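You operate a simulated robot arm through the tools that you are given. There is no shell and no other tool.

You run a simulated robot arm. Do the job below in one go: nothing can be reset, and whatever is moved stays where it is left.

TASK
Put the pink polish from the shaker back in its slot and run the red one twice on medium.
Fine: leave it clamped in the shaker.
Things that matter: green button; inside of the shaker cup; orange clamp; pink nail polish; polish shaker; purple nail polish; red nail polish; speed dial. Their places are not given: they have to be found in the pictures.

It is judged by the outcome, as a careful person would: the job done as asked, and still so three seconds after it is handed in. It fails if anything else is knocked over, pushed out of place, dropped, spilled or broken.

THE ROBOT
A 6-joint arm with a two-finger gripper, fixed in place. Base frame: the origin is on the floor under the middle of its stand, x ahead of it, y to its left, z up; the work surface is at about z = 750. Units: mm, degrees, N and s.
It reaches about 1637 mm from its shoulder. Its first joint turns from -166.0 to 166.0 degrees. Payload 3.43 kg.
Tool frame: the origin (TCP) lies between the finger pads and is the grasp point; the fingertips stand 20 mm ahead of it; z points along the fingers, y is the line along which they close. The gripper opens to 190 mm; its body begins 248 mm behind the TCP.
Orientation is that of the tool frame in the base frame, as a unit quaternion [x, y, z, w]. With the fingers straight down and closing along the base's y, the tool's x points along the base's -x, its y along +y and its z along -z.

THE INTERFACE
- The arm moves only by the tool drive_tool. Its arguments are lists of equal length, an entry for each row: "rotation": the turn, a rotation vector about the tool's x, y, z in units of 120 degrees (1.0 is 120 degrees), a list of three; "translation": the shift along the tool's x, y, z in units of 300 mm (1.0 is 300 mm), a list of three; "gripper": the opening, from 0 (shut) to 1 (fully open). In form: {"rotation": [[rx, ry, rz], ...], "translation": [[tx, ty, tz], ...], "gripper": [gripper, ...]}. A call has 1 to 20 rows; each row is the pose to reach, as a shift and turn from the pose commanded when the call began, along the tool's axes at that moment. A call with a number of a shift or a turn outside -1 to 1 is refused whole. A row lasts 0.2 s, in which the tool goes at most 50 mm and 8.6 degrees; a call with a longer step from one row to the next is refused whole, and so is a gripper value outside its range. A pose out of reach is approached as far as the arm can. The call stops where the force on the tool passes 40 N (or 10 N more than at its start, if that is more) or the arm is blocked; 0.2 s more then pass. Each finger travels about 45 mm/s and halts on what it meets, pressing with about 35 N; the grip force reading is that of the motor and also rises with nothing between the fingers. The clock runs only during rows and for 0.2 s after the last one: add rows that repeat a pose to give the fingers time. The reply holds the time, the measured pose of the TCP, the force on the tool along the base axes, the opening and the grip force, in the units named above and with some noise, with the torque about the TCP (base axes, N m) and any sound that the robot's microphone picked up.
- Cameras (640 x 400 px; columns grow to the right, rows downward): "scene" is fixed at [52.6, 497.9, 1541.4]; the picture's right is [-0.74, -0.67, 0.00], its down [-0.29, 0.32, -0.90] and it looks along [0.60, -0.67, -0.43] (base axes); focal length 359 px, centre (320, 200). "wrist" rides on the gripper at [70, -8, -288] in the tool frame; the picture's right is [0.12, 0.99, 0.00], its down [-0.96, 0.12, -0.25] and it looks along [-0.25, 0.03, 0.97] (tool axes); focal length 261 px, centre (320, 200).
- camera(camera): a new picture of that camera. The clock stands still meanwhile.
- lift_body(by): slides the trunk up (or, below 0, down) by that many mm; the arm rides with it, the base frame stays. It gives what a move gives, with no picture.
- probe_pixels(camera, pixels): there is no depth. For up to 12 entries [column, row, z] of the newest picture of that camera ("zoom" is the newest enlarged one), the place [x, y] in the base frame at which the ray of that pixel passes the height z, good to about 3 mm, but the place of the scene camera against the robot may be out by one fixed shift of up to 12 mm in any direction. The clock stands still meanwhile.
- close_up(camera, box): a new picture of the part [left, top, right, bottom] of that camera's present view, enlarged. The clock stands still meanwhile.
- job_done(): hands the job in; it is judged then, once.

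Unless the task says otherwise, let go and move clear before handing in.

The tools are called after "Request:" by a JSON object that holds its "op" and its "data". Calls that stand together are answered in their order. drive_tool: Moves the arm, as the interface text tells. Its arguments: {"type":"object","properties":{"rotation":{"type":"array"},"translation":{"type":"array"},"gripper":{"type":"array"}},"required":["rotation","translation","gripper"]} The other tools are called the same way: lift_body (by) moves the trunk up or down; camera (camera) takes a picture; probe_pixels (camera, pixels) gives the place at which the rays of pixels pass given heights; close_up (camera, box) takes an enlarged picture of a part of a camera's view; job_done () hands the job in.

At the start:

```text
clock: 0.0
position: [852.3, -11.4, 1149.1]
tcp_rot: [0.0, 1.0, -0.001, 0.001]
wrist_force: [-0.2, -0.2, 0.7]
wrist_torque: [0.0, 0.03, 0.01]
opening: 189.8
grasp_force: 0.1
trunk travel left (down, up): [-150.0, 90.0]
```

scene: 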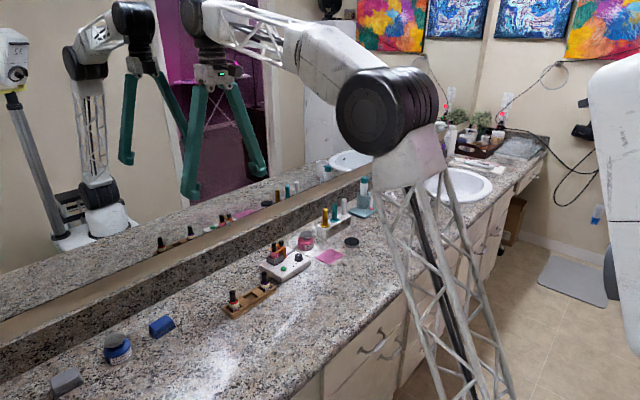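
wrist: 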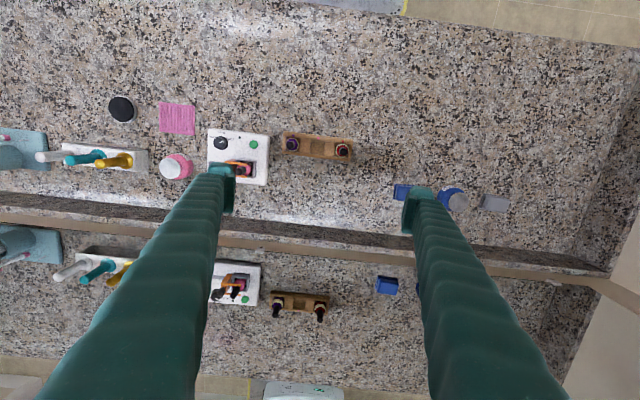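

The scene shows the shaker (white box near scene pixel 285,265) and a wooden rack (near 250,300) with two polishes. I'll zoom in on both views first.

Request:
{"op": "close_up", "data": {"camera": "scene", "box": [215, 220, 365, 325]}}

Request:
{"op": "close_up", "data": {"camera": "wrist", "box": [190, 110, 370, 220]}}

```text
3.81 times, centred on (290, 272) of scene
```

zoom: 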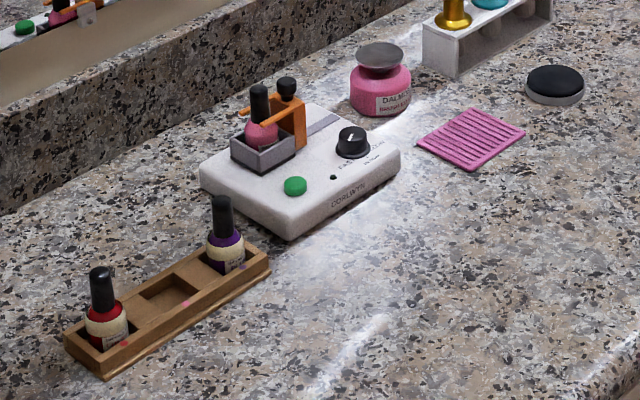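

```text
3.56 times, centred on (280, 165) of wrist
```

zoom: 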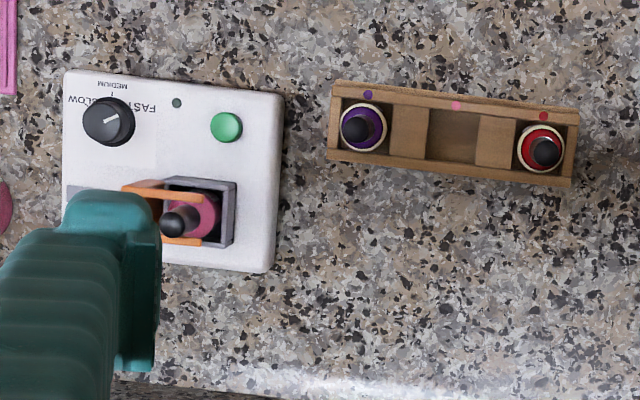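

The close-ups show the pink bottle in the shaker cup under an orange clamp. The dial's indicator is near the FAST/MEDIUM/SLOW markings, and the rack's middle slot has a pink dot and is empty. I'll probe rough positions from the wrist zoom.

Request:
{"op": "probe_pixels", "data": {"camera": "zoom", "pixels": [[226, 127, 790], [109, 122, 795], [205, 215, 800], [66, 70, 785], [284, 95, 785], [272, 272, 785], [453, 135, 755], [540, 150, 790], [363, 127, 790], [335, 82, 770], [578, 105, 770], [570, 187, 770]]}}

Request:
{"op": "probe_pixels", "data": {"camera": "scene", "pixels": [[291, 271, 790], [306, 258, 795], [277, 259, 790], [267, 251, 830], [240, 305, 760], [274, 286, 760], [258, 299, 760]]}}

```text
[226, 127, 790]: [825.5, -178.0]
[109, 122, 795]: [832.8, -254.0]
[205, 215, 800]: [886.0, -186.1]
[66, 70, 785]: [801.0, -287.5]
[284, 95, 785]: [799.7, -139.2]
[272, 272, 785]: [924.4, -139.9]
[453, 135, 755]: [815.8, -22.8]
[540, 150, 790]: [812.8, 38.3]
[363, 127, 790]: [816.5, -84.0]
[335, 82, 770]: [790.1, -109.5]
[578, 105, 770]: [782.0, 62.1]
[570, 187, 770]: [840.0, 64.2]
```

```text
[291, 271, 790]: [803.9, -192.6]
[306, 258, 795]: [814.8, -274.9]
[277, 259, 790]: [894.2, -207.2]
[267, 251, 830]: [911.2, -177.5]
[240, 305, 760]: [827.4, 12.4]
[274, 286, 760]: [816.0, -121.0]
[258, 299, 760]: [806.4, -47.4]
```

The shaker spans about x 800–925, y −288 to −139. The rack spans about x 785–842, y −110 to 63. I'll move the wrist camera above the shaker and lower for a better look.

Request:
{"op": "drive_tool", "data": {"rotation": [[0, 0, 0], [0, 0, 0], [0, 0, 0], [0, 0, 0], [0, 0, 0], [0, 0, 0], [0, 0, 0], [0, 0, 0]], "translation": [[0.0125, -0.0833, 0.0625], [0.025, -0.1667, 0.125], [0.0375, -0.25, 0.1875], [0.05, -0.3333, 0.25], [0.0625, -0.4167, 0.3125], [0.075, -0.5, 0.375], [0.0875, -0.5833, 0.4375], [0.1, -0.6667, 0.5]], "gripper": [1, 1, 1, 1, 1, 1, 1, 1]}}

Request:
{"op": "camera", "data": {"camera": "wrist"}}

Request:
{"op": "camera", "data": {"camera": "scene"}}

```text
clock: 1.8
position: [820.5, -213.9, 997.4]
tcp_rot: [0.0, 1.0, 0.0, 0.0]
wrist_force: [-0.3, 0.0, 0.2]
wrist_torque: [-0.1, -0.02, 0.0]
opening: 189.9
grasp_force: 0.0
trunk travel left (down, up): [-150.0, 90.0]
```

```text
taken
```

wrist: 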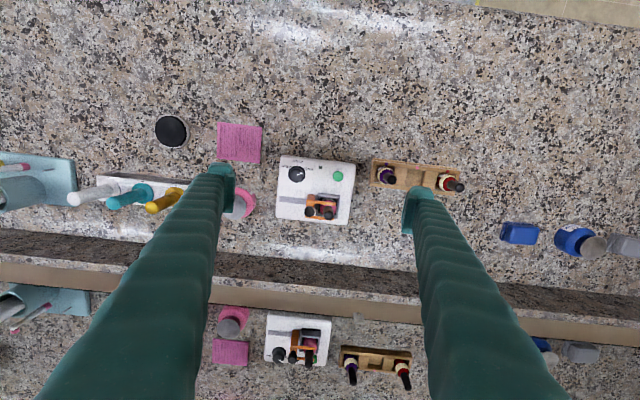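

```text
taken
```

scene: 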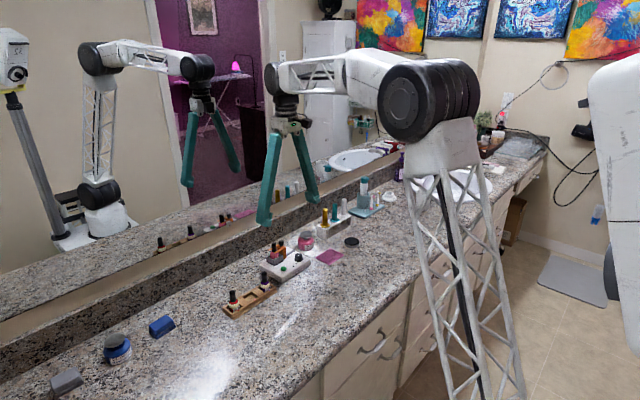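

The shaker now sits between the fingers, around wrist pixels (275–355, 155–225). I'll zoom there, and take a scene close-up from the other side.

Request:
{"op": "close_up", "data": {"camera": "scene", "box": [255, 230, 319, 286]}}

Request:
{"op": "close_up", "data": {"camera": "wrist", "box": [260, 145, 372, 235]}}

```text
7.14 times, centred on (287, 258) of scene
```

zoom: 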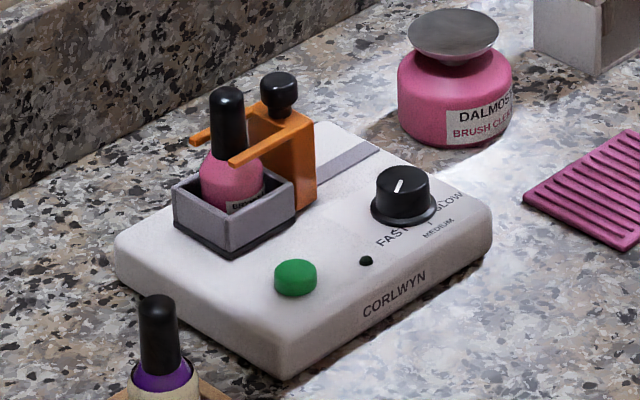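

```text
4.44 times, centred on (316, 190) of wrist
```

zoom: 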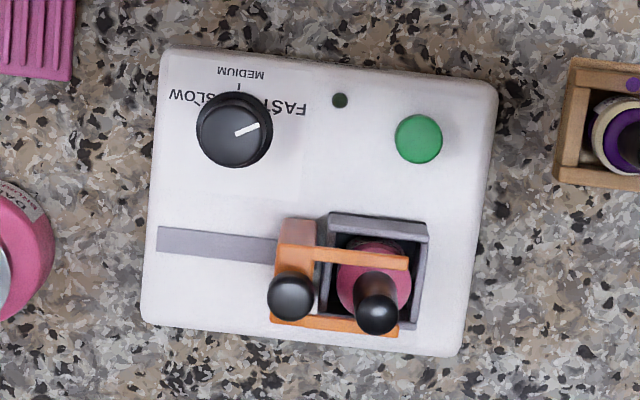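

The zoom shows an orange fork on a grey track running along y, with a black knob on top. It should slide toward −y to free the bottle. The dial pointer is at FAST and MEDIUM faces −x. I'll probe these features and then view from a second spot to triangulate heights.

Request:
{"op": "probe_pixels", "data": {"camera": "zoom", "pixels": [[291, 295, 800], [291, 295, 850], [380, 315, 800], [380, 315, 850], [238, 130, 800], [238, 130, 780], [418, 137, 790], [418, 137, 770], [330, 213, 800], [430, 223, 800], [163, 48, 780], [497, 85, 780]]}}

Request:
{"op": "probe_pixels", "data": {"camera": "zoom", "pixels": [[457, 357, 780], [142, 320, 780], [422, 328, 800], [157, 240, 780], [238, 87, 780], [285, 107, 780], [197, 97, 780], [340, 100, 780], [330, 213, 780], [430, 223, 780], [163, 48, 750], [497, 85, 750]]}}

Request:
{"op": "drive_tool", "data": {"rotation": [[0, 0, 0], [0, 0, 0], [0, 0, 0], [0, 0, 0], [0, 0, 0], [0, 0, 0]], "translation": [[0.0, 0.12, 0.0], [0.0, 0.24, 0.0], [0.0, 0.36, 0.0], [0.0, 0.48, 0.0], [0.0, 0.6, 0.0], [0.0, 0.6667, 0.0]], "gripper": [1, 1, 1, 1, 1, 1]}}

Request:
{"op": "camera", "data": {"camera": "wrist"}}

```text
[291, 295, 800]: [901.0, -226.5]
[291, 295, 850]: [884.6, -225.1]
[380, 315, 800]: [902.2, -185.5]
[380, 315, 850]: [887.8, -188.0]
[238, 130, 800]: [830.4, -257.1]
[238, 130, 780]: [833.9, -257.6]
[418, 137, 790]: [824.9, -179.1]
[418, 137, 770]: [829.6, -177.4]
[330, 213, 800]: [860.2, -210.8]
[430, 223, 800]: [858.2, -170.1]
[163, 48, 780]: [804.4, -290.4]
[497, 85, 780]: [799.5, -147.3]
```

```text
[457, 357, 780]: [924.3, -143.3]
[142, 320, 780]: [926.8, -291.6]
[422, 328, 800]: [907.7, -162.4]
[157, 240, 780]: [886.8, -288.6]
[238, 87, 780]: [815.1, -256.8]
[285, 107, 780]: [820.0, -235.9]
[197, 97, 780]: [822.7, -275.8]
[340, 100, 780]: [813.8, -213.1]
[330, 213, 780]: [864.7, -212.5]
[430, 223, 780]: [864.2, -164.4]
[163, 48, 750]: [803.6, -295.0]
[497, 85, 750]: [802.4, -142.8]
```

```text
clock: 3.2
position: [822.1, -13.8, 1000.8]
tcp_rot: [0.0, 1.0, 0.0, 0.0]
wrist_force: [-1.1, -0.4, -0.4]
wrist_torque: [0.06, 0.0, -0.01]
opening: 189.7
grasp_force: 0.0
trunk travel left (down, up): [-150.0, 90.0]
```

```text
taken
```

wrist: 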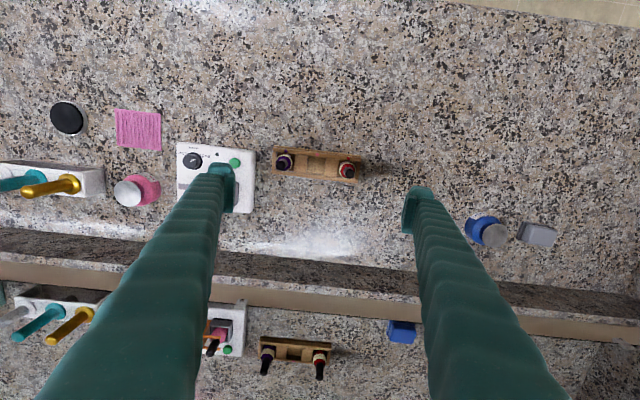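

The rack is now in clear view at wrist pixels (270–365, 145–185). I'll zoom in on it and probe.

Request:
{"op": "close_up", "data": {"camera": "wrist", "box": [260, 130, 376, 200]}}

Request:
{"op": "probe_pixels", "data": {"camera": "wrist", "pixels": [[284, 162, 800], [349, 170, 800]]}}

```text
5.52 times, centred on (318, 165) of wrist
```

zoom: 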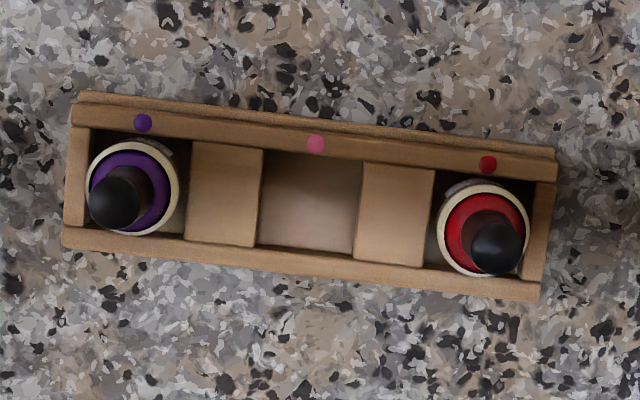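

```text
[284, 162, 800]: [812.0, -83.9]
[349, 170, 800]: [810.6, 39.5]
```

The rack lies along base y to within about a degree. The middle slot is near zoom pixel (308,200), and the bottles are about 31 mm wide with thin black caps. I'll check the finger shape and the rack from the scene camera before planning grasps.

Request:
{"op": "camera", "data": {"camera": "scene"}}

Request:
{"op": "close_up", "data": {"camera": "scene", "box": [180, 60, 340, 240]}}

Request:
{"op": "close_up", "data": {"camera": "scene", "box": [215, 255, 295, 325]}}

```text
taken
```

scene: 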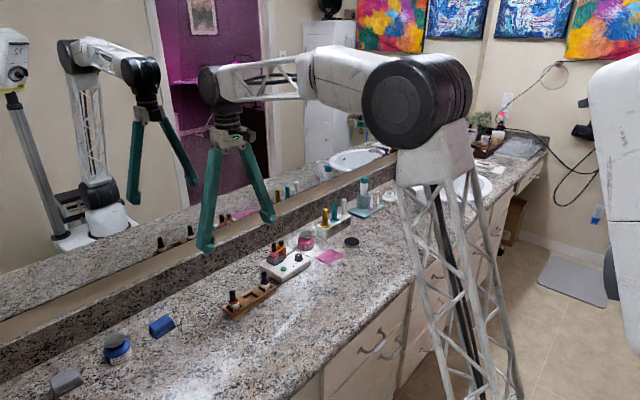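

```text
2.22 times, centred on (260, 150) of scene
```

zoom: 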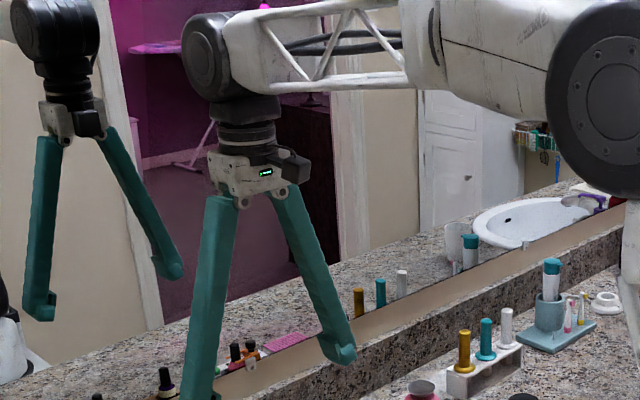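

```text
5.71 times, centred on (255, 290) of scene
```

zoom: 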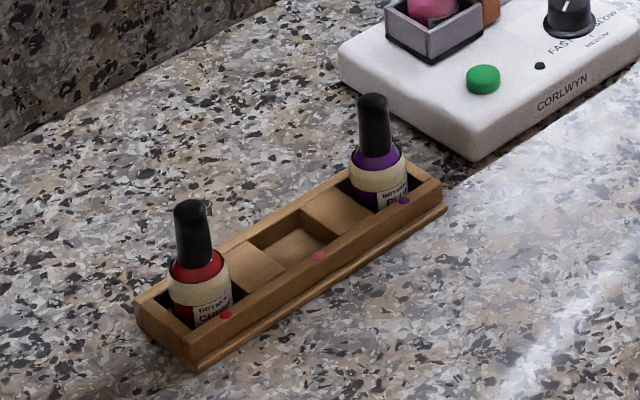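

The fingers are long legs with inward feet. I'll close to a small opening here, well clear of everything, to see the finger width and shape near closure.

Request:
{"op": "drive_tool", "data": {"rotation": [[0, 0, 0], [0, 0, 0], [0, 0, 0], [0, 0, 0], [0, 0, 0], [0, 0, 0], [0, 0, 0], [0, 0, 0], [0, 0, 0]], "translation": [[0, 0, 0], [0, 0, 0], [0, 0, 0], [0, 0, 0], [0, 0, 0], [0, 0, 0], [0, 0, 0], [0, 0, 0], [0, 0, 0]], "gripper": [0.25, 0.25, 0.25, 0.25, 0.25, 0.25, 0.25, 0.25, 0.25]}}

Request:
{"op": "camera", "data": {"camera": "wrist"}}

Request:
{"op": "close_up", "data": {"camera": "scene", "box": [170, 120, 310, 330]}}

```text
clock: 5.2
position: [822.6, -13.7, 999.4]
tcp_rot: [0.001, 1.0, 0.0, 0.0]
wrist_force: [-0.7, -0.2, 0.0]
wrist_torque: [-0.01, 0.01, 0.0]
opening: 47.7
grasp_force: 0.0
trunk travel left (down, up): [-150.0, 90.0]
```

```text
taken
```

wrist: 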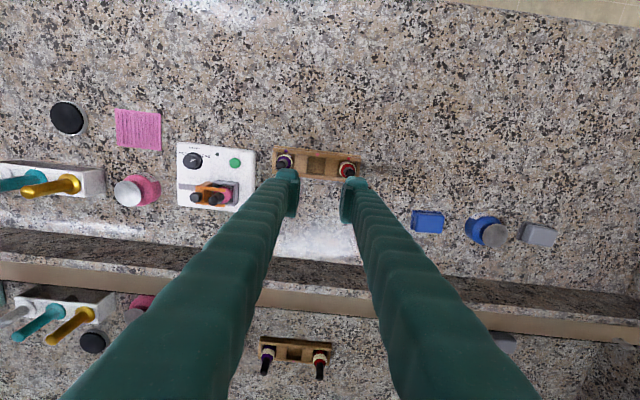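

```text
1.90 times, centred on (240, 225) of scene
```

zoom: 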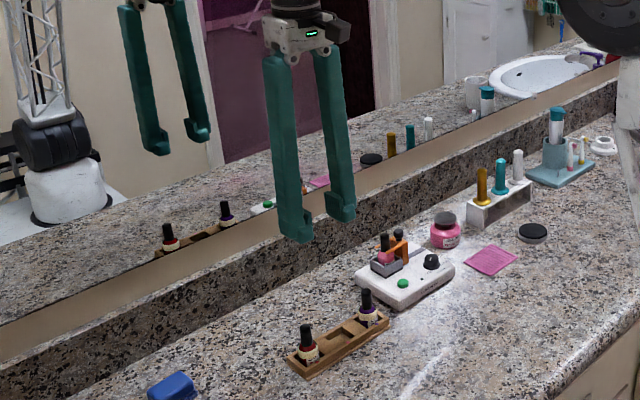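

The feet show up at wrist pixels (297,193) and (345,200). I'll zoom in to judge the pad width.

Request:
{"op": "close_up", "data": {"camera": "wrist", "box": [260, 140, 388, 240]}}

Request:
{"op": "close_up", "data": {"camera": "wrist", "box": [160, 130, 272, 220]}}

```text
4.00 times, centred on (324, 190) of wrist
```

zoom: 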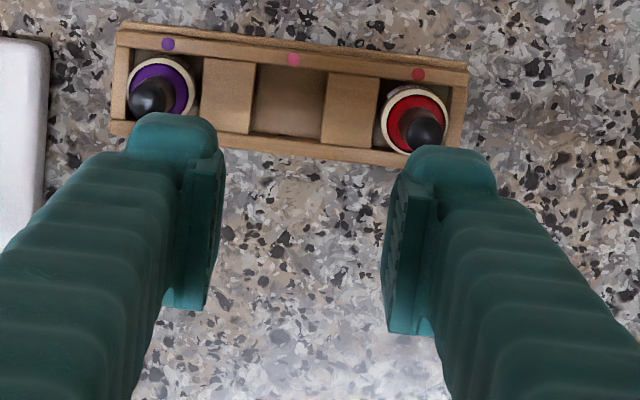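

```text
4.44 times, centred on (216, 175) of wrist
```

zoom: 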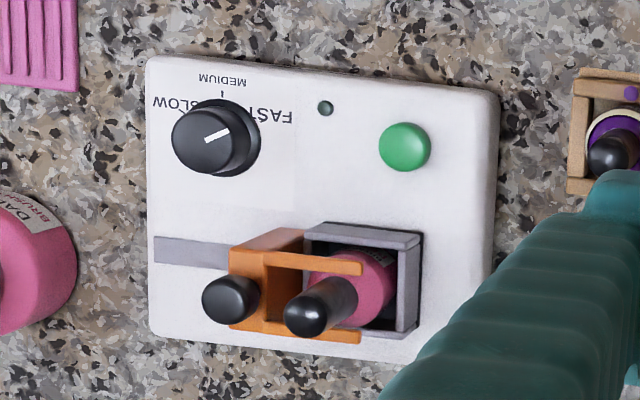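

Triangulating the two wrist views puts the features here (x, y, top z):

| Feature | x | y | top z |
|---|---|---|---|
| Dial | 834 | −256 | 795 |
| Green button | 828 | −176 | 786 |
| Clamp knob | 888 | −223 | 847 |
| Pink cap | 887 | −188 | 860 |
| Shaker top | – | – | 779 |

The dial pointer is about 60° away from MEDIUM, which faces −x. I'll do the dial first and start by hovering above it.

Request:
{"op": "drive_tool", "data": {"rotation": [[0, 0, 0], [0, 0, 0], [0, 0, 0], [0, 0, 0], [0, 0, 0], [0, 0, 0], [0, 0, 0], [0, 0, 0], [0, 0, 0]], "translation": [[-0.0048, -0.1013, 0.0], [-0.0097, -0.2026, 0.0], [-0.0145, -0.3039, 0.0], [-0.0194, -0.4052, 0.04], [-0.0242, -0.5064, 0.12], [-0.029, -0.6077, 0.2], [-0.0339, -0.709, 0.27], [-0.0387, -0.8103, 0.33], [-0.0387, -0.8103, 0.33]], "gripper": [0.28, 0.28, 0.28, 0.28, 0.28, 0.28, 0.28, 0.28, 0.28]}}

Request:
{"op": "camera", "data": {"camera": "wrist"}}

Request:
{"op": "close_up", "data": {"camera": "wrist", "box": [256, 140, 384, 240]}}

```text
clock: 7.2
position: [831.6, -253.7, 898.9]
tcp_rot: [0.0, 1.0, 0.001, 0.0]
wrist_force: [0.1, -0.2, 0.0]
wrist_torque: [0.0, -0.01, -0.03]
opening: 53.2
grasp_force: 0.0
trunk travel left (down, up): [-150.0, 90.0]
```

```text
taken
```

wrist: 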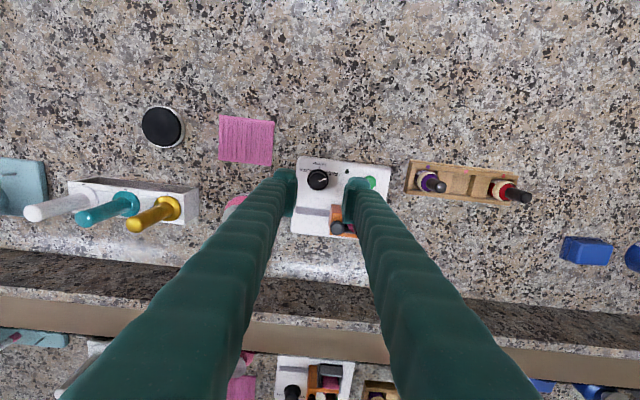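

```text
4.00 times, centred on (320, 190) of wrist
```

zoom: 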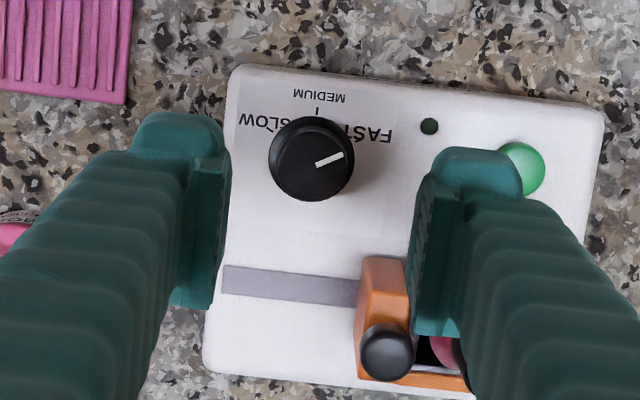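

The dial top shows at zoom (312,159), about 2.4 mm toward −y from the TCP line, so I'll correct for that. Then I'll descend with the fingers straddling the dial, tips about 5 mm above the shaker top.

Request:
{"op": "drive_tool", "data": {"rotation": [[0, 0, 0], [0, 0, 0], [0, 0, 0], [0, 0, 0], [0, 0, 0], [0, 0, 0]], "translation": [[0.001, -0.0083, 0.08], [0.002, -0.0083, 0.16], [0.002, -0.0083, 0.23], [0.002, -0.0083, 0.28], [0.002, -0.0083, 0.315], [0.002, -0.0083, 0.315]], "gripper": [0.28, 0.28, 0.28, 0.28, 0.28, 0.28]}}

Request:
{"op": "close_up", "data": {"camera": "wrist", "box": [256, 140, 384, 240]}}

Request:
{"op": "close_up", "data": {"camera": "scene", "box": [235, 215, 339, 295]}}

```text
clock: 8.6
position: [831.6, -256.8, 807.1]
tcp_rot: [0.0, 1.0, 0.0, 0.0]
wrist_force: [0.3, -0.8, -0.4]
wrist_torque: [-0.01, -0.02, 0.01]
opening: 53.5
grasp_force: 0.0
trunk travel left (down, up): [-150.0, 90.0]
```

```text
4.00 times, centred on (320, 190) of wrist
```

zoom: 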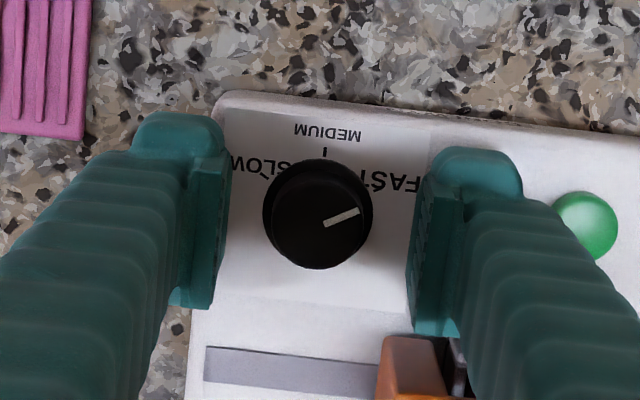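

```text
5.00 times, centred on (287, 255) of scene
```

zoom: 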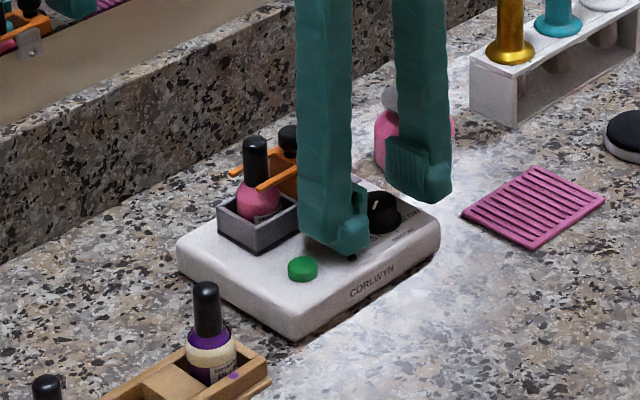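

The dial sits centred between the pads at zoom (318,220), and the fingers clear the clamp and button. I'll drop 2 mm more and close on the dial.

Request:
{"op": "drive_tool", "data": {"rotation": [[0, 0, 0], [0, 0, 0], [0, 0, 0], [0, 0, 0], [0, 0, 0]], "translation": [[0, 0, 0.0067], [0, 0, 0.0067], [0, 0, 0.0067], [0, 0, 0.0067], [0, 0, 0.0067]], "gripper": [0.28, 0.2, 0.13, 0.13, 0.13]}}

Request:
{"op": "close_up", "data": {"camera": "wrist", "box": [256, 140, 384, 240]}}

```text
clock: 9.8
position: [831.4, -256.4, 804.3]
tcp_rot: [0.001, 1.0, 0.0, 0.0]
wrist_force: [0.1, 0.3, -0.8]
wrist_torque: [0.02, -0.01, 0.03]
opening: 26.6
grasp_force: 45.2
trunk travel left (down, up): [-150.0, 90.0]
```

```text
4.00 times, centred on (320, 190) of wrist
```

zoom: 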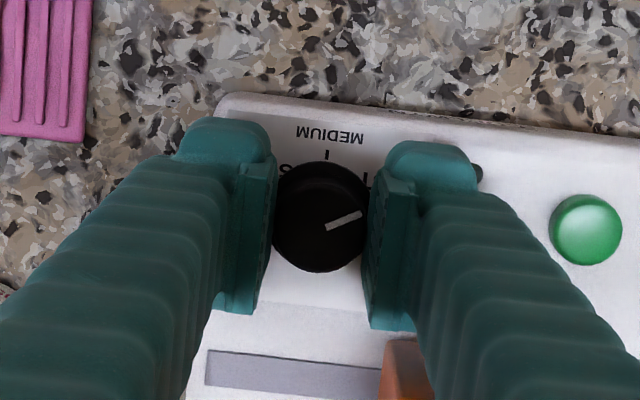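

The grip on the dial is firm: opening 26.6 mm, force 45. I'll turn it 60° counter-clockwise as seen from above, from FAST to MEDIUM.

Request:
{"op": "drive_tool", "data": {"rotation": [[0, 0, -0.05], [0, 0, -0.1], [0, 0, -0.15], [0, 0, -0.2], [0, 0, -0.25], [0, 0, -0.3], [0, 0, -0.35], [0, 0, -0.4], [0, 0, -0.45], [0, 0, -0.5], [0, 0, -0.5]], "translation": [[0, 0, 0], [0, 0, 0], [0, 0, 0], [0, 0, 0], [0, 0, 0], [0, 0, 0], [0, 0, 0], [0, 0, 0], [0, 0, 0], [0, 0, 0], [0, 0, 0]], "gripper": [0.12, 0.12, 0.12, 0.12, 0.12, 0.12, 0.12, 0.12, 0.12, 0.12, 0.12]}}

Request:
{"op": "close_up", "data": {"camera": "wrist", "box": [256, 140, 384, 240]}}

Request:
{"op": "close_up", "data": {"camera": "scene", "box": [235, 215, 339, 295]}}

```text
clock: 12.2
position: [831.5, -257.5, 804.8]
tcp_rot: [-0.5, 0.866, -0.001, 0.0]
wrist_force: [7.2, -22.7, 9.9]
wrist_torque: [-0.34, 0.01, 0.03]
opening: 26.5
grasp_force: 45.4
trunk travel left (down, up): [-150.0, 90.0]
```

```text
4.00 times, centred on (320, 190) of wrist
```

zoom: 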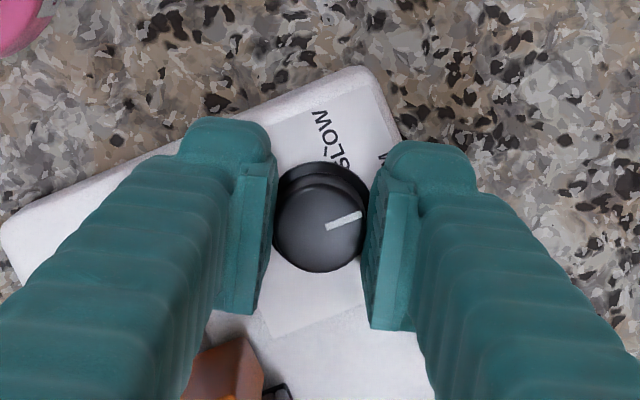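

```text
5.00 times, centred on (287, 255) of scene
```

zoom: 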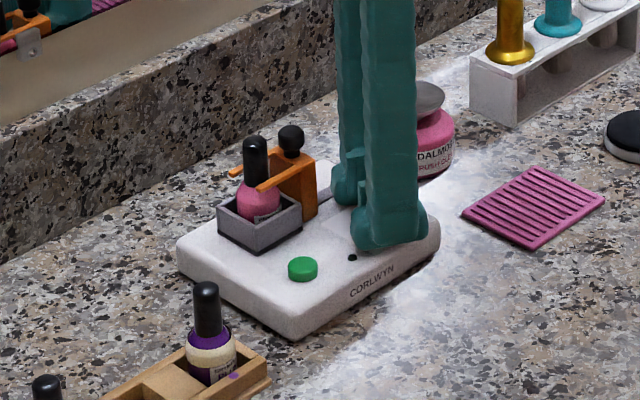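

The dial turned with the gripper, and the shaker's outline in the scene zoom hasn't shifted. I'll open, rise straight up, and check the pointer.

Request:
{"op": "drive_tool", "data": {"rotation": [[0, 0, 0], [0, 0, 0], [0, 0, 0], [0, 0, 0], [0, 0, 0], [0, 0, 0], [0, 0, 0], [0, 0, 0]], "translation": [[0, 0, 0], [0, 0, 0], [0, 0, 0], [0, 0, -0.05], [0, 0, -0.13], [0, 0, -0.23], [0, 0, -0.33], [0, 0, -0.33]], "gripper": [0.2, 0.26, 0.26, 0.26, 0.26, 0.26, 0.26, 0.26]}}

Request:
{"op": "camera", "data": {"camera": "wrist"}}

Request:
{"op": "close_up", "data": {"camera": "wrist", "box": [256, 140, 384, 240]}}

Request:
{"op": "close_up", "data": {"camera": "scene", "box": [260, 235, 324, 283]}}

```text
clock: 14.0
position: [830.6, -258.3, 900.2]
tcp_rot: [-0.5, 0.866, -0.001, 0.0]
wrist_force: [-0.1, 0.0, 0.4]
wrist_torque: [-0.01, 0.03, -0.01]
opening: 49.6
grasp_force: 0.1
trunk travel left (down, up): [-150.0, 90.0]
```

```text
taken
```

wrist: 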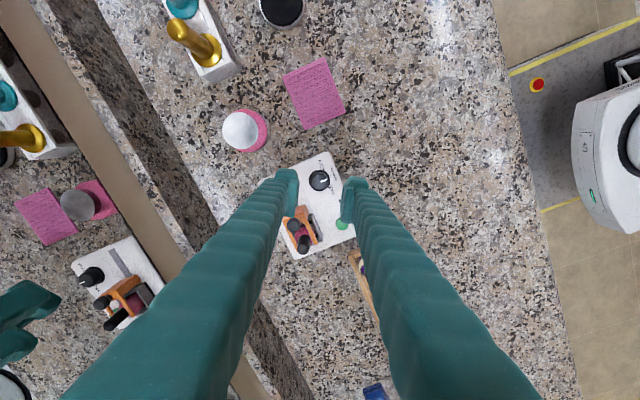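

```text
4.00 times, centred on (320, 190) of wrist
```

zoom: 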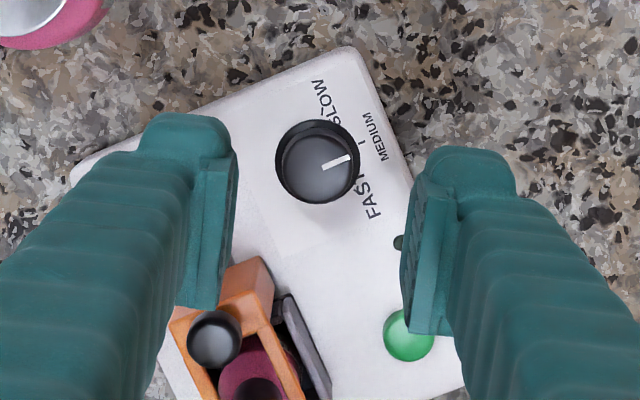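

```text
8.33 times, centred on (292, 259) of scene
```

zoom: 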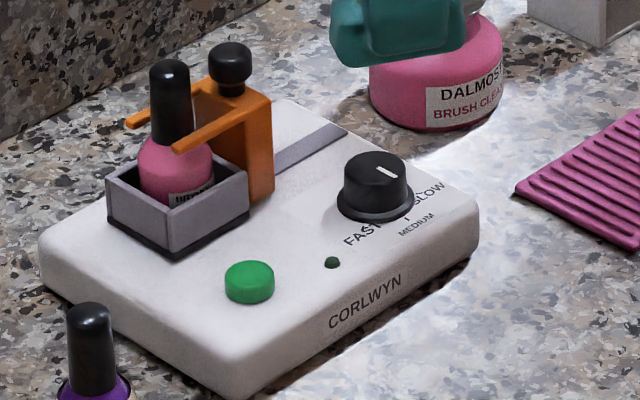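

The pointer now lines up with MEDIUM: it sits at 23° in the wrist zoom against 22° expected, and the scene view agrees. Next I'll turn another 30° so the fingers close along x and hover over the clamp knob.

Request:
{"op": "drive_tool", "data": {"rotation": [[0, 0, -0.04], [0, 0, -0.08], [0, 0, -0.125], [0, 0, -0.17], [0, 0, -0.21], [0, 0, -0.25], [0, 0, -0.25]], "translation": [[-0.028, -0.02, -0.02], [-0.056, -0.04, -0.02], [-0.085, -0.06, -0.02], [-0.113, -0.08, -0.02], [-0.142, -0.1, -0.02], [-0.1705, -0.1186, -0.02], [-0.1705, -0.1186, -0.02]], "gripper": [0.26, 0.26, 0.26, 0.26, 0.26, 0.26, 0.26]}}

Request:
{"op": "camera", "data": {"camera": "wrist"}}

Request:
{"op": "close_up", "data": {"camera": "wrist", "box": [256, 140, 384, 240]}}

```text
clock: 15.6
position: [888.9, -229.7, 907.8]
tcp_rot: [0.707, -0.707, 0.0, 0.0]
wrist_force: [0.2, 0.1, -0.1]
wrist_torque: [0.01, -0.02, -0.03]
opening: 49.5
grasp_force: 0.0
trunk travel left (down, up): [-150.0, 90.0]
```

```text
taken
```

wrist: 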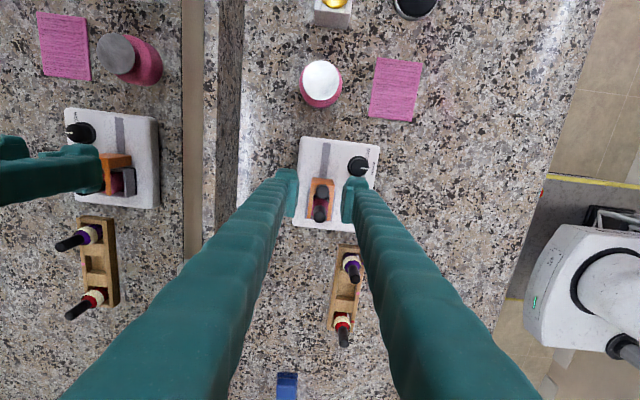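

```text
4.00 times, centred on (320, 190) of wrist
```

zoom: 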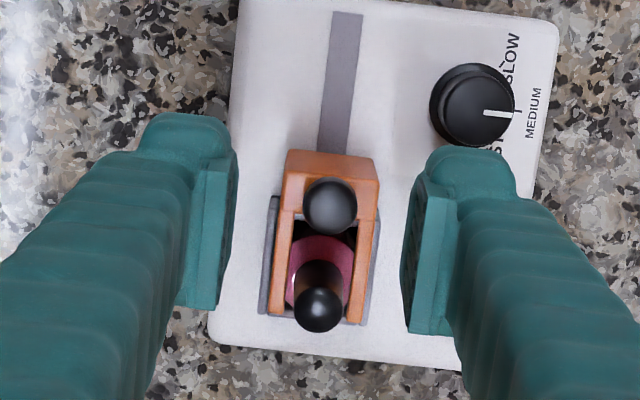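

The knob is at zoom (330,206), about 5 mm toward −x of my line. I'll correct that, shift 3 mm to −y to stay off the pink cap, and descend so the tips stop just above the orange bridge.

Request:
{"op": "drive_tool", "data": {"rotation": [[0, 0, 0], [0, 0, 0], [0, 0, 0], [0, 0, 0], [0, 0, 0], [0, 0, 0]], "translation": [[0.01, 0.0157, 0.0], [0.01, 0.0157, 0.06], [0.01, 0.0157, 0.12], [0.01, 0.0157, 0.16], [0.01, 0.0157, 0.18], [0.01, 0.0157, 0.18]], "gripper": [0.26, 0.26, 0.26, 0.26, 0.26, 0.26]}}

Request:
{"op": "close_up", "data": {"camera": "wrist", "box": [256, 140, 384, 240]}}

Request:
{"op": "close_up", "data": {"camera": "scene", "box": [260, 225, 324, 273]}}

```text
clock: 17.0
position: [882.8, -233.9, 854.1]
tcp_rot: [0.707, -0.707, 0.0, 0.0]
wrist_force: [1.1, -0.5, 0.2]
wrist_torque: [-0.04, -0.01, 0.02]
opening: 49.3
grasp_force: 0.0
trunk travel left (down, up): [-150.0, 90.0]
```

```text
4.00 times, centred on (320, 190) of wrist
```

zoom: 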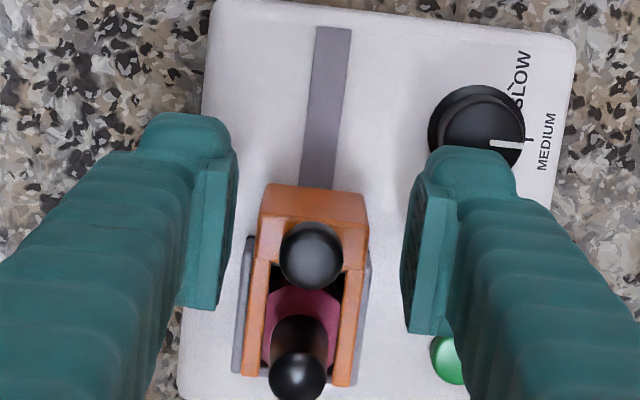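

```text
8.33 times, centred on (292, 249) of scene
```

zoom: 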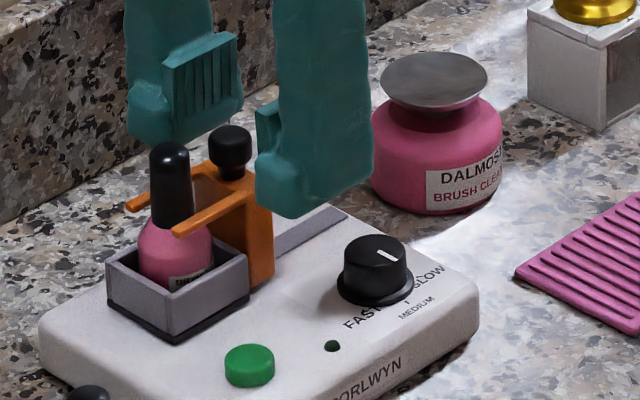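

The knob lies between the pads, at about TCP +0.8 mm in x and +9.7 mm in y, with clearance to the pink cap. Closing on the knob now.

Request:
{"op": "drive_tool", "data": {"rotation": [[0, 0, 0], [0, 0, 0], [0, 0, 0], [0, 0, 0], [0, 0, 0]], "translation": [[0, 0, 0], [0, 0, 0], [0, 0, 0], [0, 0, 0], [0, 0, 0]], "gripper": [0.18, 0.1, 0.06, 0.06, 0.06]}}

Request:
{"op": "close_up", "data": {"camera": "wrist", "box": [256, 140, 384, 240]}}

Request:
{"op": "close_up", "data": {"camera": "scene", "box": [260, 225, 324, 273]}}

```text
clock: 18.2
position: [884.4, -233.9, 854.8]
tcp_rot: [-0.707, 0.707, -0.001, 0.001]
wrist_force: [19.6, -2.5, 0.0]
wrist_torque: [-0.03, -0.16, -0.22]
opening: 16.2
grasp_force: 45.0
trunk travel left (down, up): [-150.0, 90.0]
```

```text
4.00 times, centred on (320, 190) of wrist
```

zoom: 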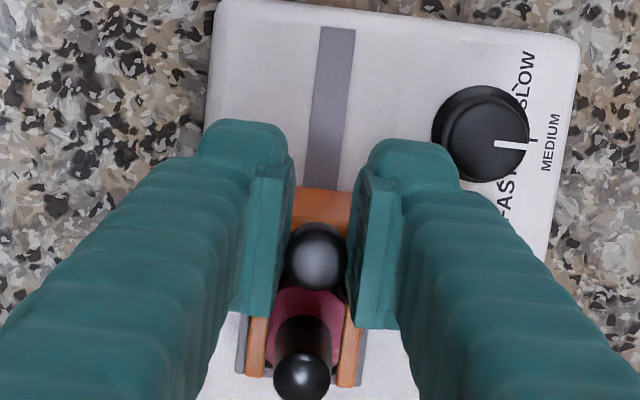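

```text
8.33 times, centred on (292, 249) of scene
```

zoom: 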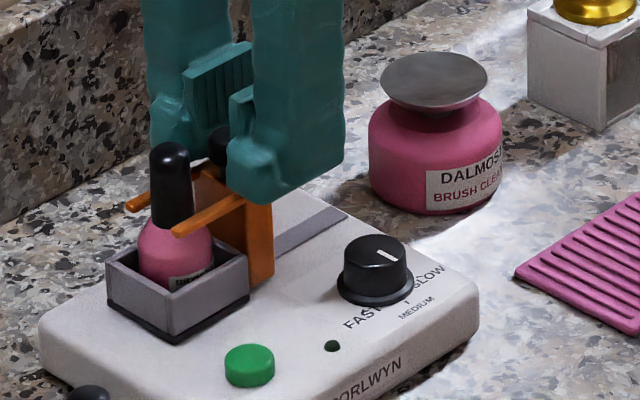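

The knob is gripped at 16.2 mm with force 45. I'll ease 1.5 mm to relieve the side load and slide the clamp toward −y along its track.

Request:
{"op": "drive_tool", "data": {"rotation": [[0, 0, 0], [0, 0, 0], [0, 0, 0], [0, 0, 0], [0, 0, 0], [0, 0, 0], [0, 0, 0], [0, 0, 0]], "translation": [[0, -0.005, 0], [0.025, -0.005, 0], [0.05, -0.005, 0], [0.075, -0.005, 0], [0.1, -0.005, 0], [0.13, -0.005, 0], [0.155, -0.005, 0], [0.155, -0.005, 0]], "gripper": [0.05, 0.05, 0.05, 0.05, 0.05, 0.05, 0.05, 0.05]}}

Request:
{"op": "close_up", "data": {"camera": "wrist", "box": [256, 140, 384, 240]}}

Request:
{"op": "close_up", "data": {"camera": "scene", "box": [260, 225, 324, 273]}}

```text
clock: 20.0
position: [883.8, -274.1, 854.6]
tcp_rot: [0.707, -0.707, -0.001, 0.001]
wrist_force: [-2.7, 35.3, -13.2]
wrist_torque: [0.18, 0.03, -0.02]
opening: 16.8
grasp_force: 44.7
trunk travel left (down, up): [-150.0, 90.0]
```

```text
4.00 times, centred on (320, 190) of wrist
```

zoom: 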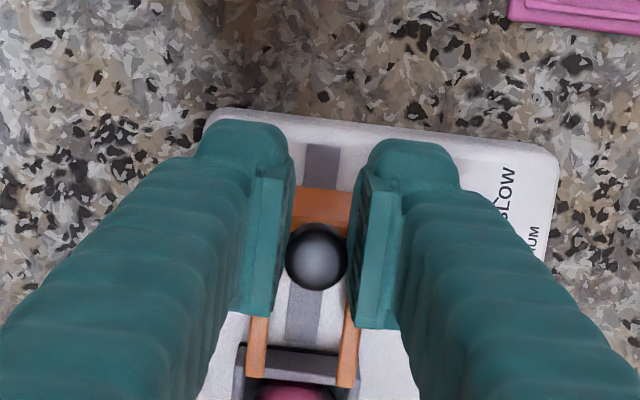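

```text
8.33 times, centred on (292, 249) of scene
```

zoom: 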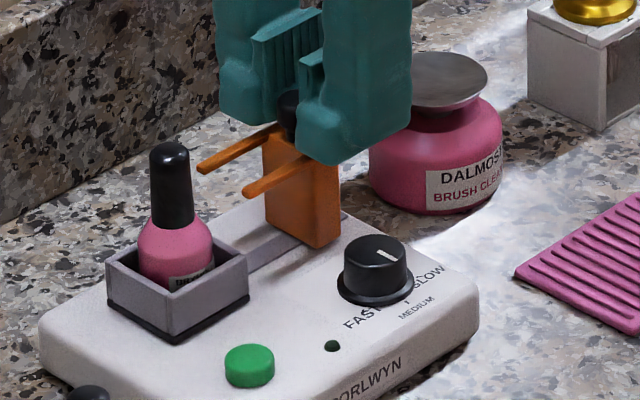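

The clamp slid 40 mm and hit its stop, with a 35 N push-back, and the fork is now clear of the pink bottle. The shaker hasn't moved. I'll ease off the stop, open, and rise.

Request:
{"op": "drive_tool", "data": {"rotation": [[0, 0, 0], [0, 0, 0], [0, 0, 0], [0, 0, 0], [0, 0, 0], [0, 0, 0], [0, 0, 0], [0, 0, 0], [0, 0, 0]], "translation": [[-0.018, 0, 0], [-0.018, 0, 0], [-0.018, 0, 0], [-0.018, 0, 0], [-0.018, 0, 0], [-0.018, 0, -0.05], [-0.018, 0, -0.12], [-0.018, 0, -0.19], [-0.018, 0, -0.19]], "gripper": [0.05, 0.12, 0.2, 0.26, 0.26, 0.26, 0.26, 0.26, 0.26]}}

Request:
{"op": "close_up", "data": {"camera": "wrist", "box": [256, 140, 384, 240]}}

Request:
{"op": "close_up", "data": {"camera": "scene", "box": [260, 225, 324, 273]}}

```text
clock: 22.0
position: [882.3, -275.2, 913.1]
tcp_rot: [-0.707, 0.707, 0.0, 0.0]
wrist_force: [0.3, -0.8, -0.3]
wrist_torque: [-0.02, 0.02, -0.02]
opening: 49.6
grasp_force: 0.0
trunk travel left (down, up): [-150.0, 90.0]
```

```text
4.00 times, centred on (320, 190) of wrist
```

zoom: 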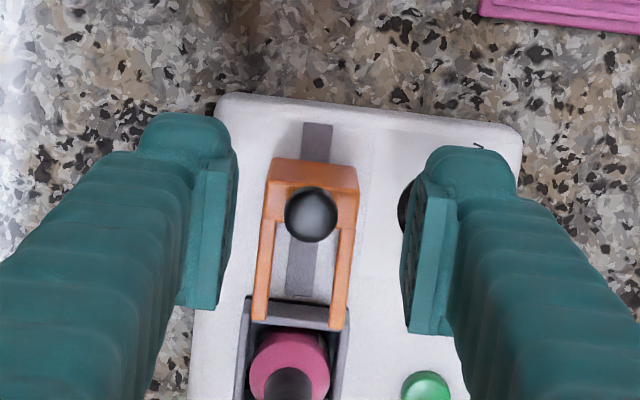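

```text
8.33 times, centred on (292, 249) of scene
```

zoom: 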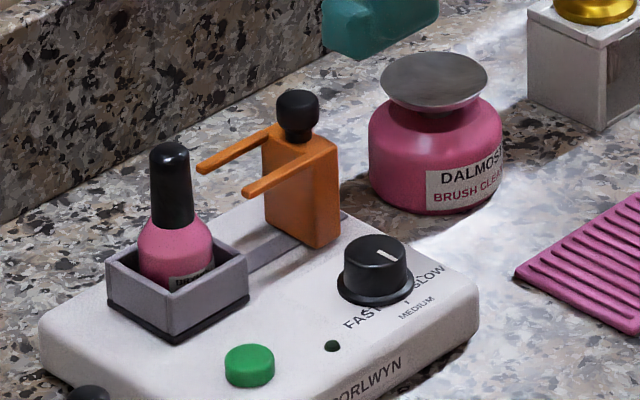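

The clamp is clear and its arm tips are outside the cup. I'll move over the pink cap at the same height and align.

Request:
{"op": "drive_tool", "data": {"rotation": [[0, 0, 0], [0, 0, 0], [0, 0, 0], [0, 0, 0]], "translation": [[-0.1, 0, 0], [-0.2, 0, 0], [-0.3, 0, 0], [-0.3, 0, 0]], "gripper": [0.26, 0.26, 0.26, 0.26]}}

Request:
{"op": "close_up", "data": {"camera": "wrist", "box": [256, 140, 384, 240]}}

```text
clock: 23.0
position: [884.8, -186.5, 911.7]
tcp_rot: [-0.707, 0.708, 0.001, 0.0]
wrist_force: [-0.2, -0.2, 0.6]
wrist_torque: [0.01, -0.01, -0.03]
opening: 49.3
grasp_force: 0.1
trunk travel left (down, up): [-150.0, 90.0]
```

```text
4.00 times, centred on (320, 190) of wrist
```

zoom: 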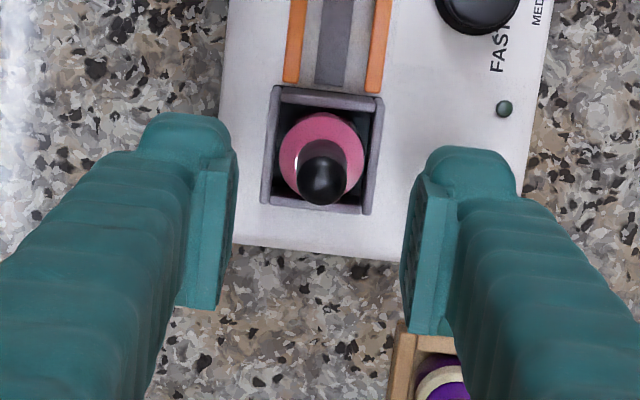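

The cap is at zoom (323,181), about (−1, −3) mm from the TCP, and centred in the cup. The −y offset keeps the pads away from the fork. I'll descend and grip the cap.

Request:
{"op": "drive_tool", "data": {"rotation": [[0, 0, 0], [0, 0, 0], [0, 0, 0], [0, 0, 0], [0, 0, 0]], "translation": [[0, 0.0035, 0.07], [0, 0.0035, 0.13], [0, 0.0035, 0.18], [0, 0.0035, 0.208], [0, 0.0035, 0.208]], "gripper": [0.26, 0.26, 0.26, 0.26, 0.26]}}

Request:
{"op": "close_up", "data": {"camera": "wrist", "box": [256, 140, 384, 240]}}

Request:
{"op": "close_up", "data": {"camera": "scene", "box": [260, 225, 324, 273]}}

```text
clock: 24.2
position: [884.6, -185.5, 849.5]
tcp_rot: [-0.707, 0.707, 0.0, 0.001]
wrist_force: [0.3, -0.4, 0.5]
wrist_torque: [-0.02, 0.04, -0.01]
opening: 49.4
grasp_force: 0.2
trunk travel left (down, up): [-150.0, 90.0]
```

```text
4.00 times, centred on (320, 190) of wrist
```

zoom: 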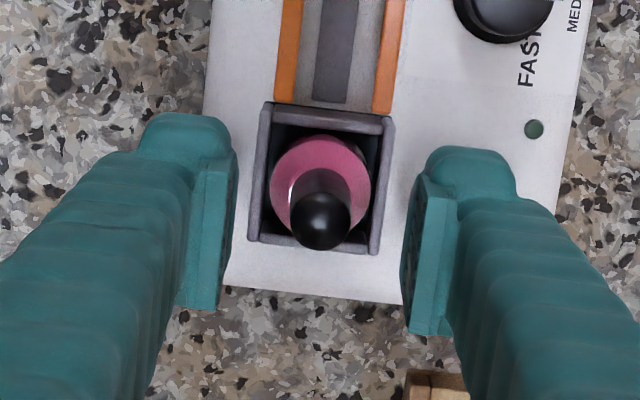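

```text
8.33 times, centred on (292, 249) of scene
```

zoom: 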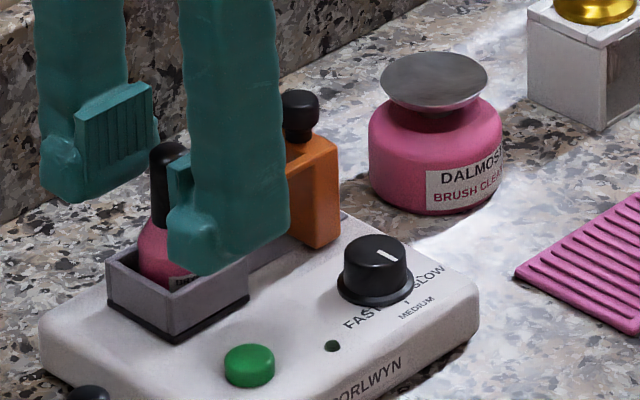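

The cap is centred between the pads at zoom (320,221). Closing on it.

Request:
{"op": "drive_tool", "data": {"rotation": [[0, 0, 0], [0, 0, 0], [0, 0, 0], [0, 0, 0], [0, 0, 0]], "translation": [[0, 0, 0], [0, 0, 0], [0, 0, 0], [0, 0, 0], [0, 0, 0]], "gripper": [0.18, 0.1, 0.05, 0.05, 0.05]}}

Request:
{"op": "close_up", "data": {"camera": "wrist", "box": [256, 140, 384, 240]}}

```text
clock: 25.4
position: [884.2, -184.9, 850.2]
tcp_rot: [0.707, -0.707, 0.0, 0.0]
wrist_force: [-0.7, 0.2, 0.4]
wrist_torque: [0.01, 0.0, -0.03]
opening: 15.6
grasp_force: 34.6
trunk travel left (down, up): [-150.0, 90.0]
```

```text
4.00 times, centred on (320, 190) of wrist
```

zoom: 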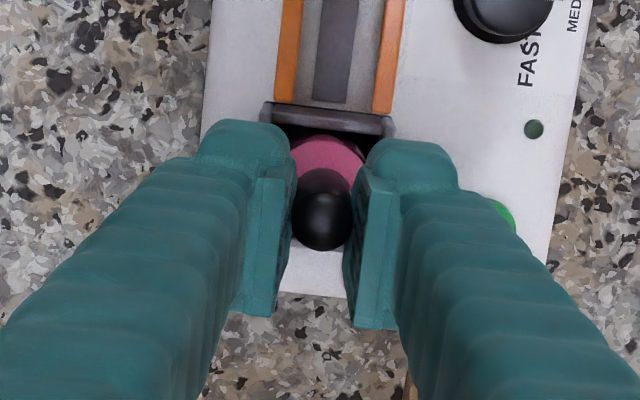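

The grip on the cap is good: opening 15.6 mm, no side load. I'll lift the pink bottle straight out by 95 mm.

Request:
{"op": "drive_tool", "data": {"rotation": [[0, 0, 0], [0, 0, 0], [0, 0, 0], [0, 0, 0], [0, 0, 0], [0, 0, 0], [0, 0, 0]], "translation": [[0, 0, -0.03], [0, 0, -0.08], [0, 0, -0.14], [0, 0, -0.2], [0, 0, -0.26], [0, 0, -0.317], [0, 0, -0.317]], "gripper": [0.04, 0.04, 0.04, 0.04, 0.04, 0.04, 0.04]}}

Request:
{"op": "close_up", "data": {"camera": "scene", "box": [220, 195, 332, 279]}}

Request:
{"op": "camera", "data": {"camera": "wrist"}}

```text
clock: 27.0
position: [883.1, -183.3, 946.8]
tcp_rot: [0.708, -0.707, 0.0, 0.0]
wrist_force: [-0.2, -0.4, -1.0]
wrist_torque: [0.04, -0.03, -0.02]
opening: 15.6
grasp_force: 35.1
trunk travel left (down, up): [-150.0, 90.0]
```

```text
4.76 times, centred on (276, 237) of scene
```

zoom: 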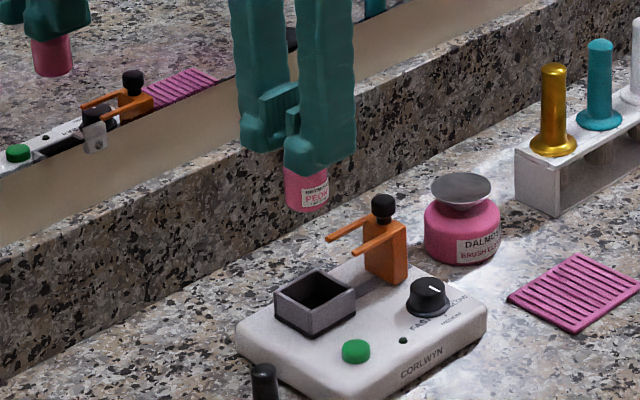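

```text
taken
```

wrist: 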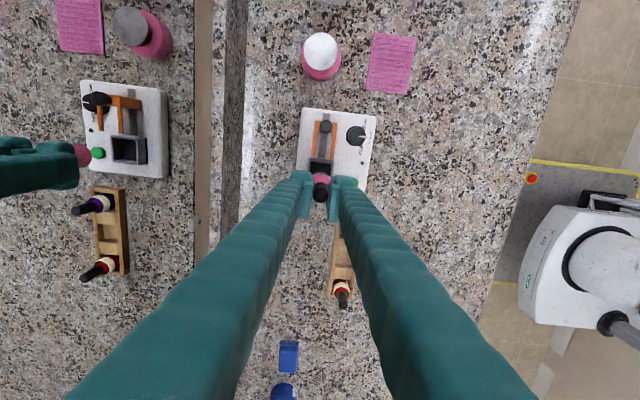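

The pink bottle is lifted clear and hanging straight. I'll carry it over the rack's middle slot at about (816, −21), staying high.

Request:
{"op": "drive_tool", "data": {"rotation": [[0, 0, 0], [0, 0, 0], [0, 0, 0], [0, 0, 0], [0, 0, 0], [0, 0, 0], [0, 0, 0], [0, 0, 0], [0, 0, 0]], "translation": [[-0.05, 0.02, 0], [-0.13, 0.054, 0], [-0.22, 0.0914, 0], [-0.31, 0.1288, 0], [-0.4, 0.1662, 0], [-0.48, 0.1994, 0], [-0.54, 0.2243, 0], [-0.5577, 0.2317, 0], [-0.5577, 0.2317, 0]], "gripper": [0.04, 0.04, 0.04, 0.04, 0.04, 0.04, 0.04, 0.04, 0.04]}}

Request:
{"op": "camera", "data": {"camera": "wrist"}}

Request:
{"op": "close_up", "data": {"camera": "wrist", "box": [256, 120, 384, 220]}}

Request:
{"op": "close_up", "data": {"camera": "scene", "box": [200, 210, 312, 330]}}

```text
clock: 29.0
position: [813.5, -15.3, 944.3]
tcp_rot: [0.707, -0.707, 0.0, 0.0]
wrist_force: [-0.2, 0.9, -1.4]
wrist_torque: [0.0, 0.0, 0.03]
opening: 15.7
grasp_force: 35.0
trunk travel left (down, up): [-150.0, 90.0]
```

```text
taken
```

wrist: 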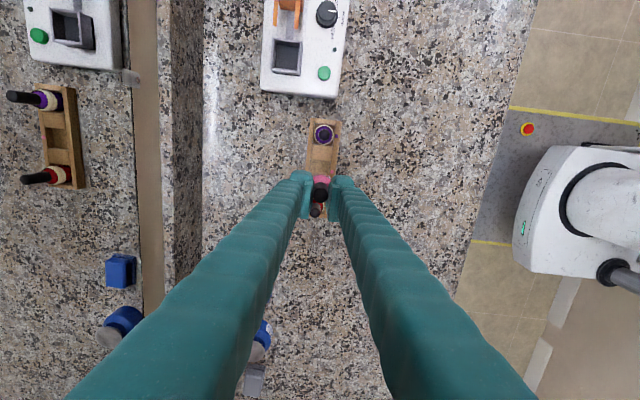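

```text
4.00 times, centred on (320, 170) of wrist
```

zoom: 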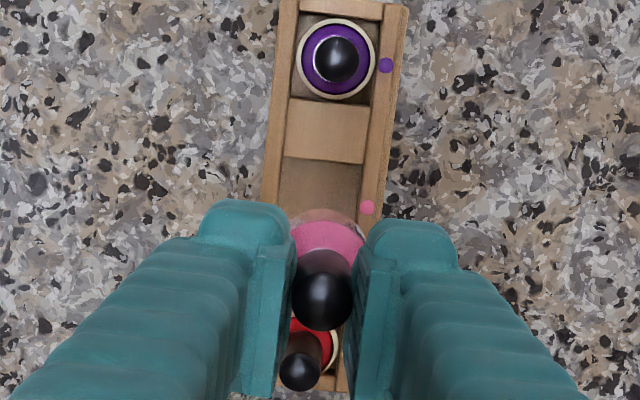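

```text
3.33 times, centred on (256, 270) of scene
```

zoom: 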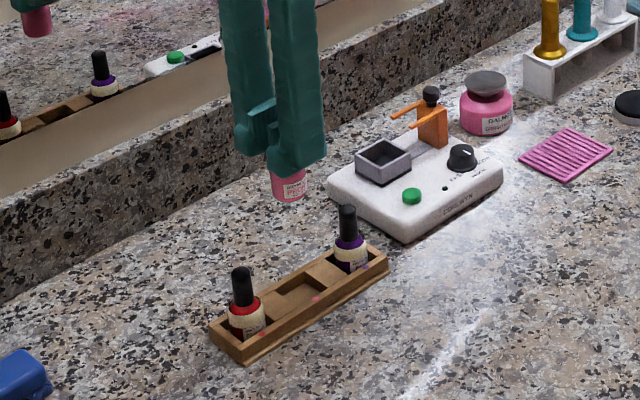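

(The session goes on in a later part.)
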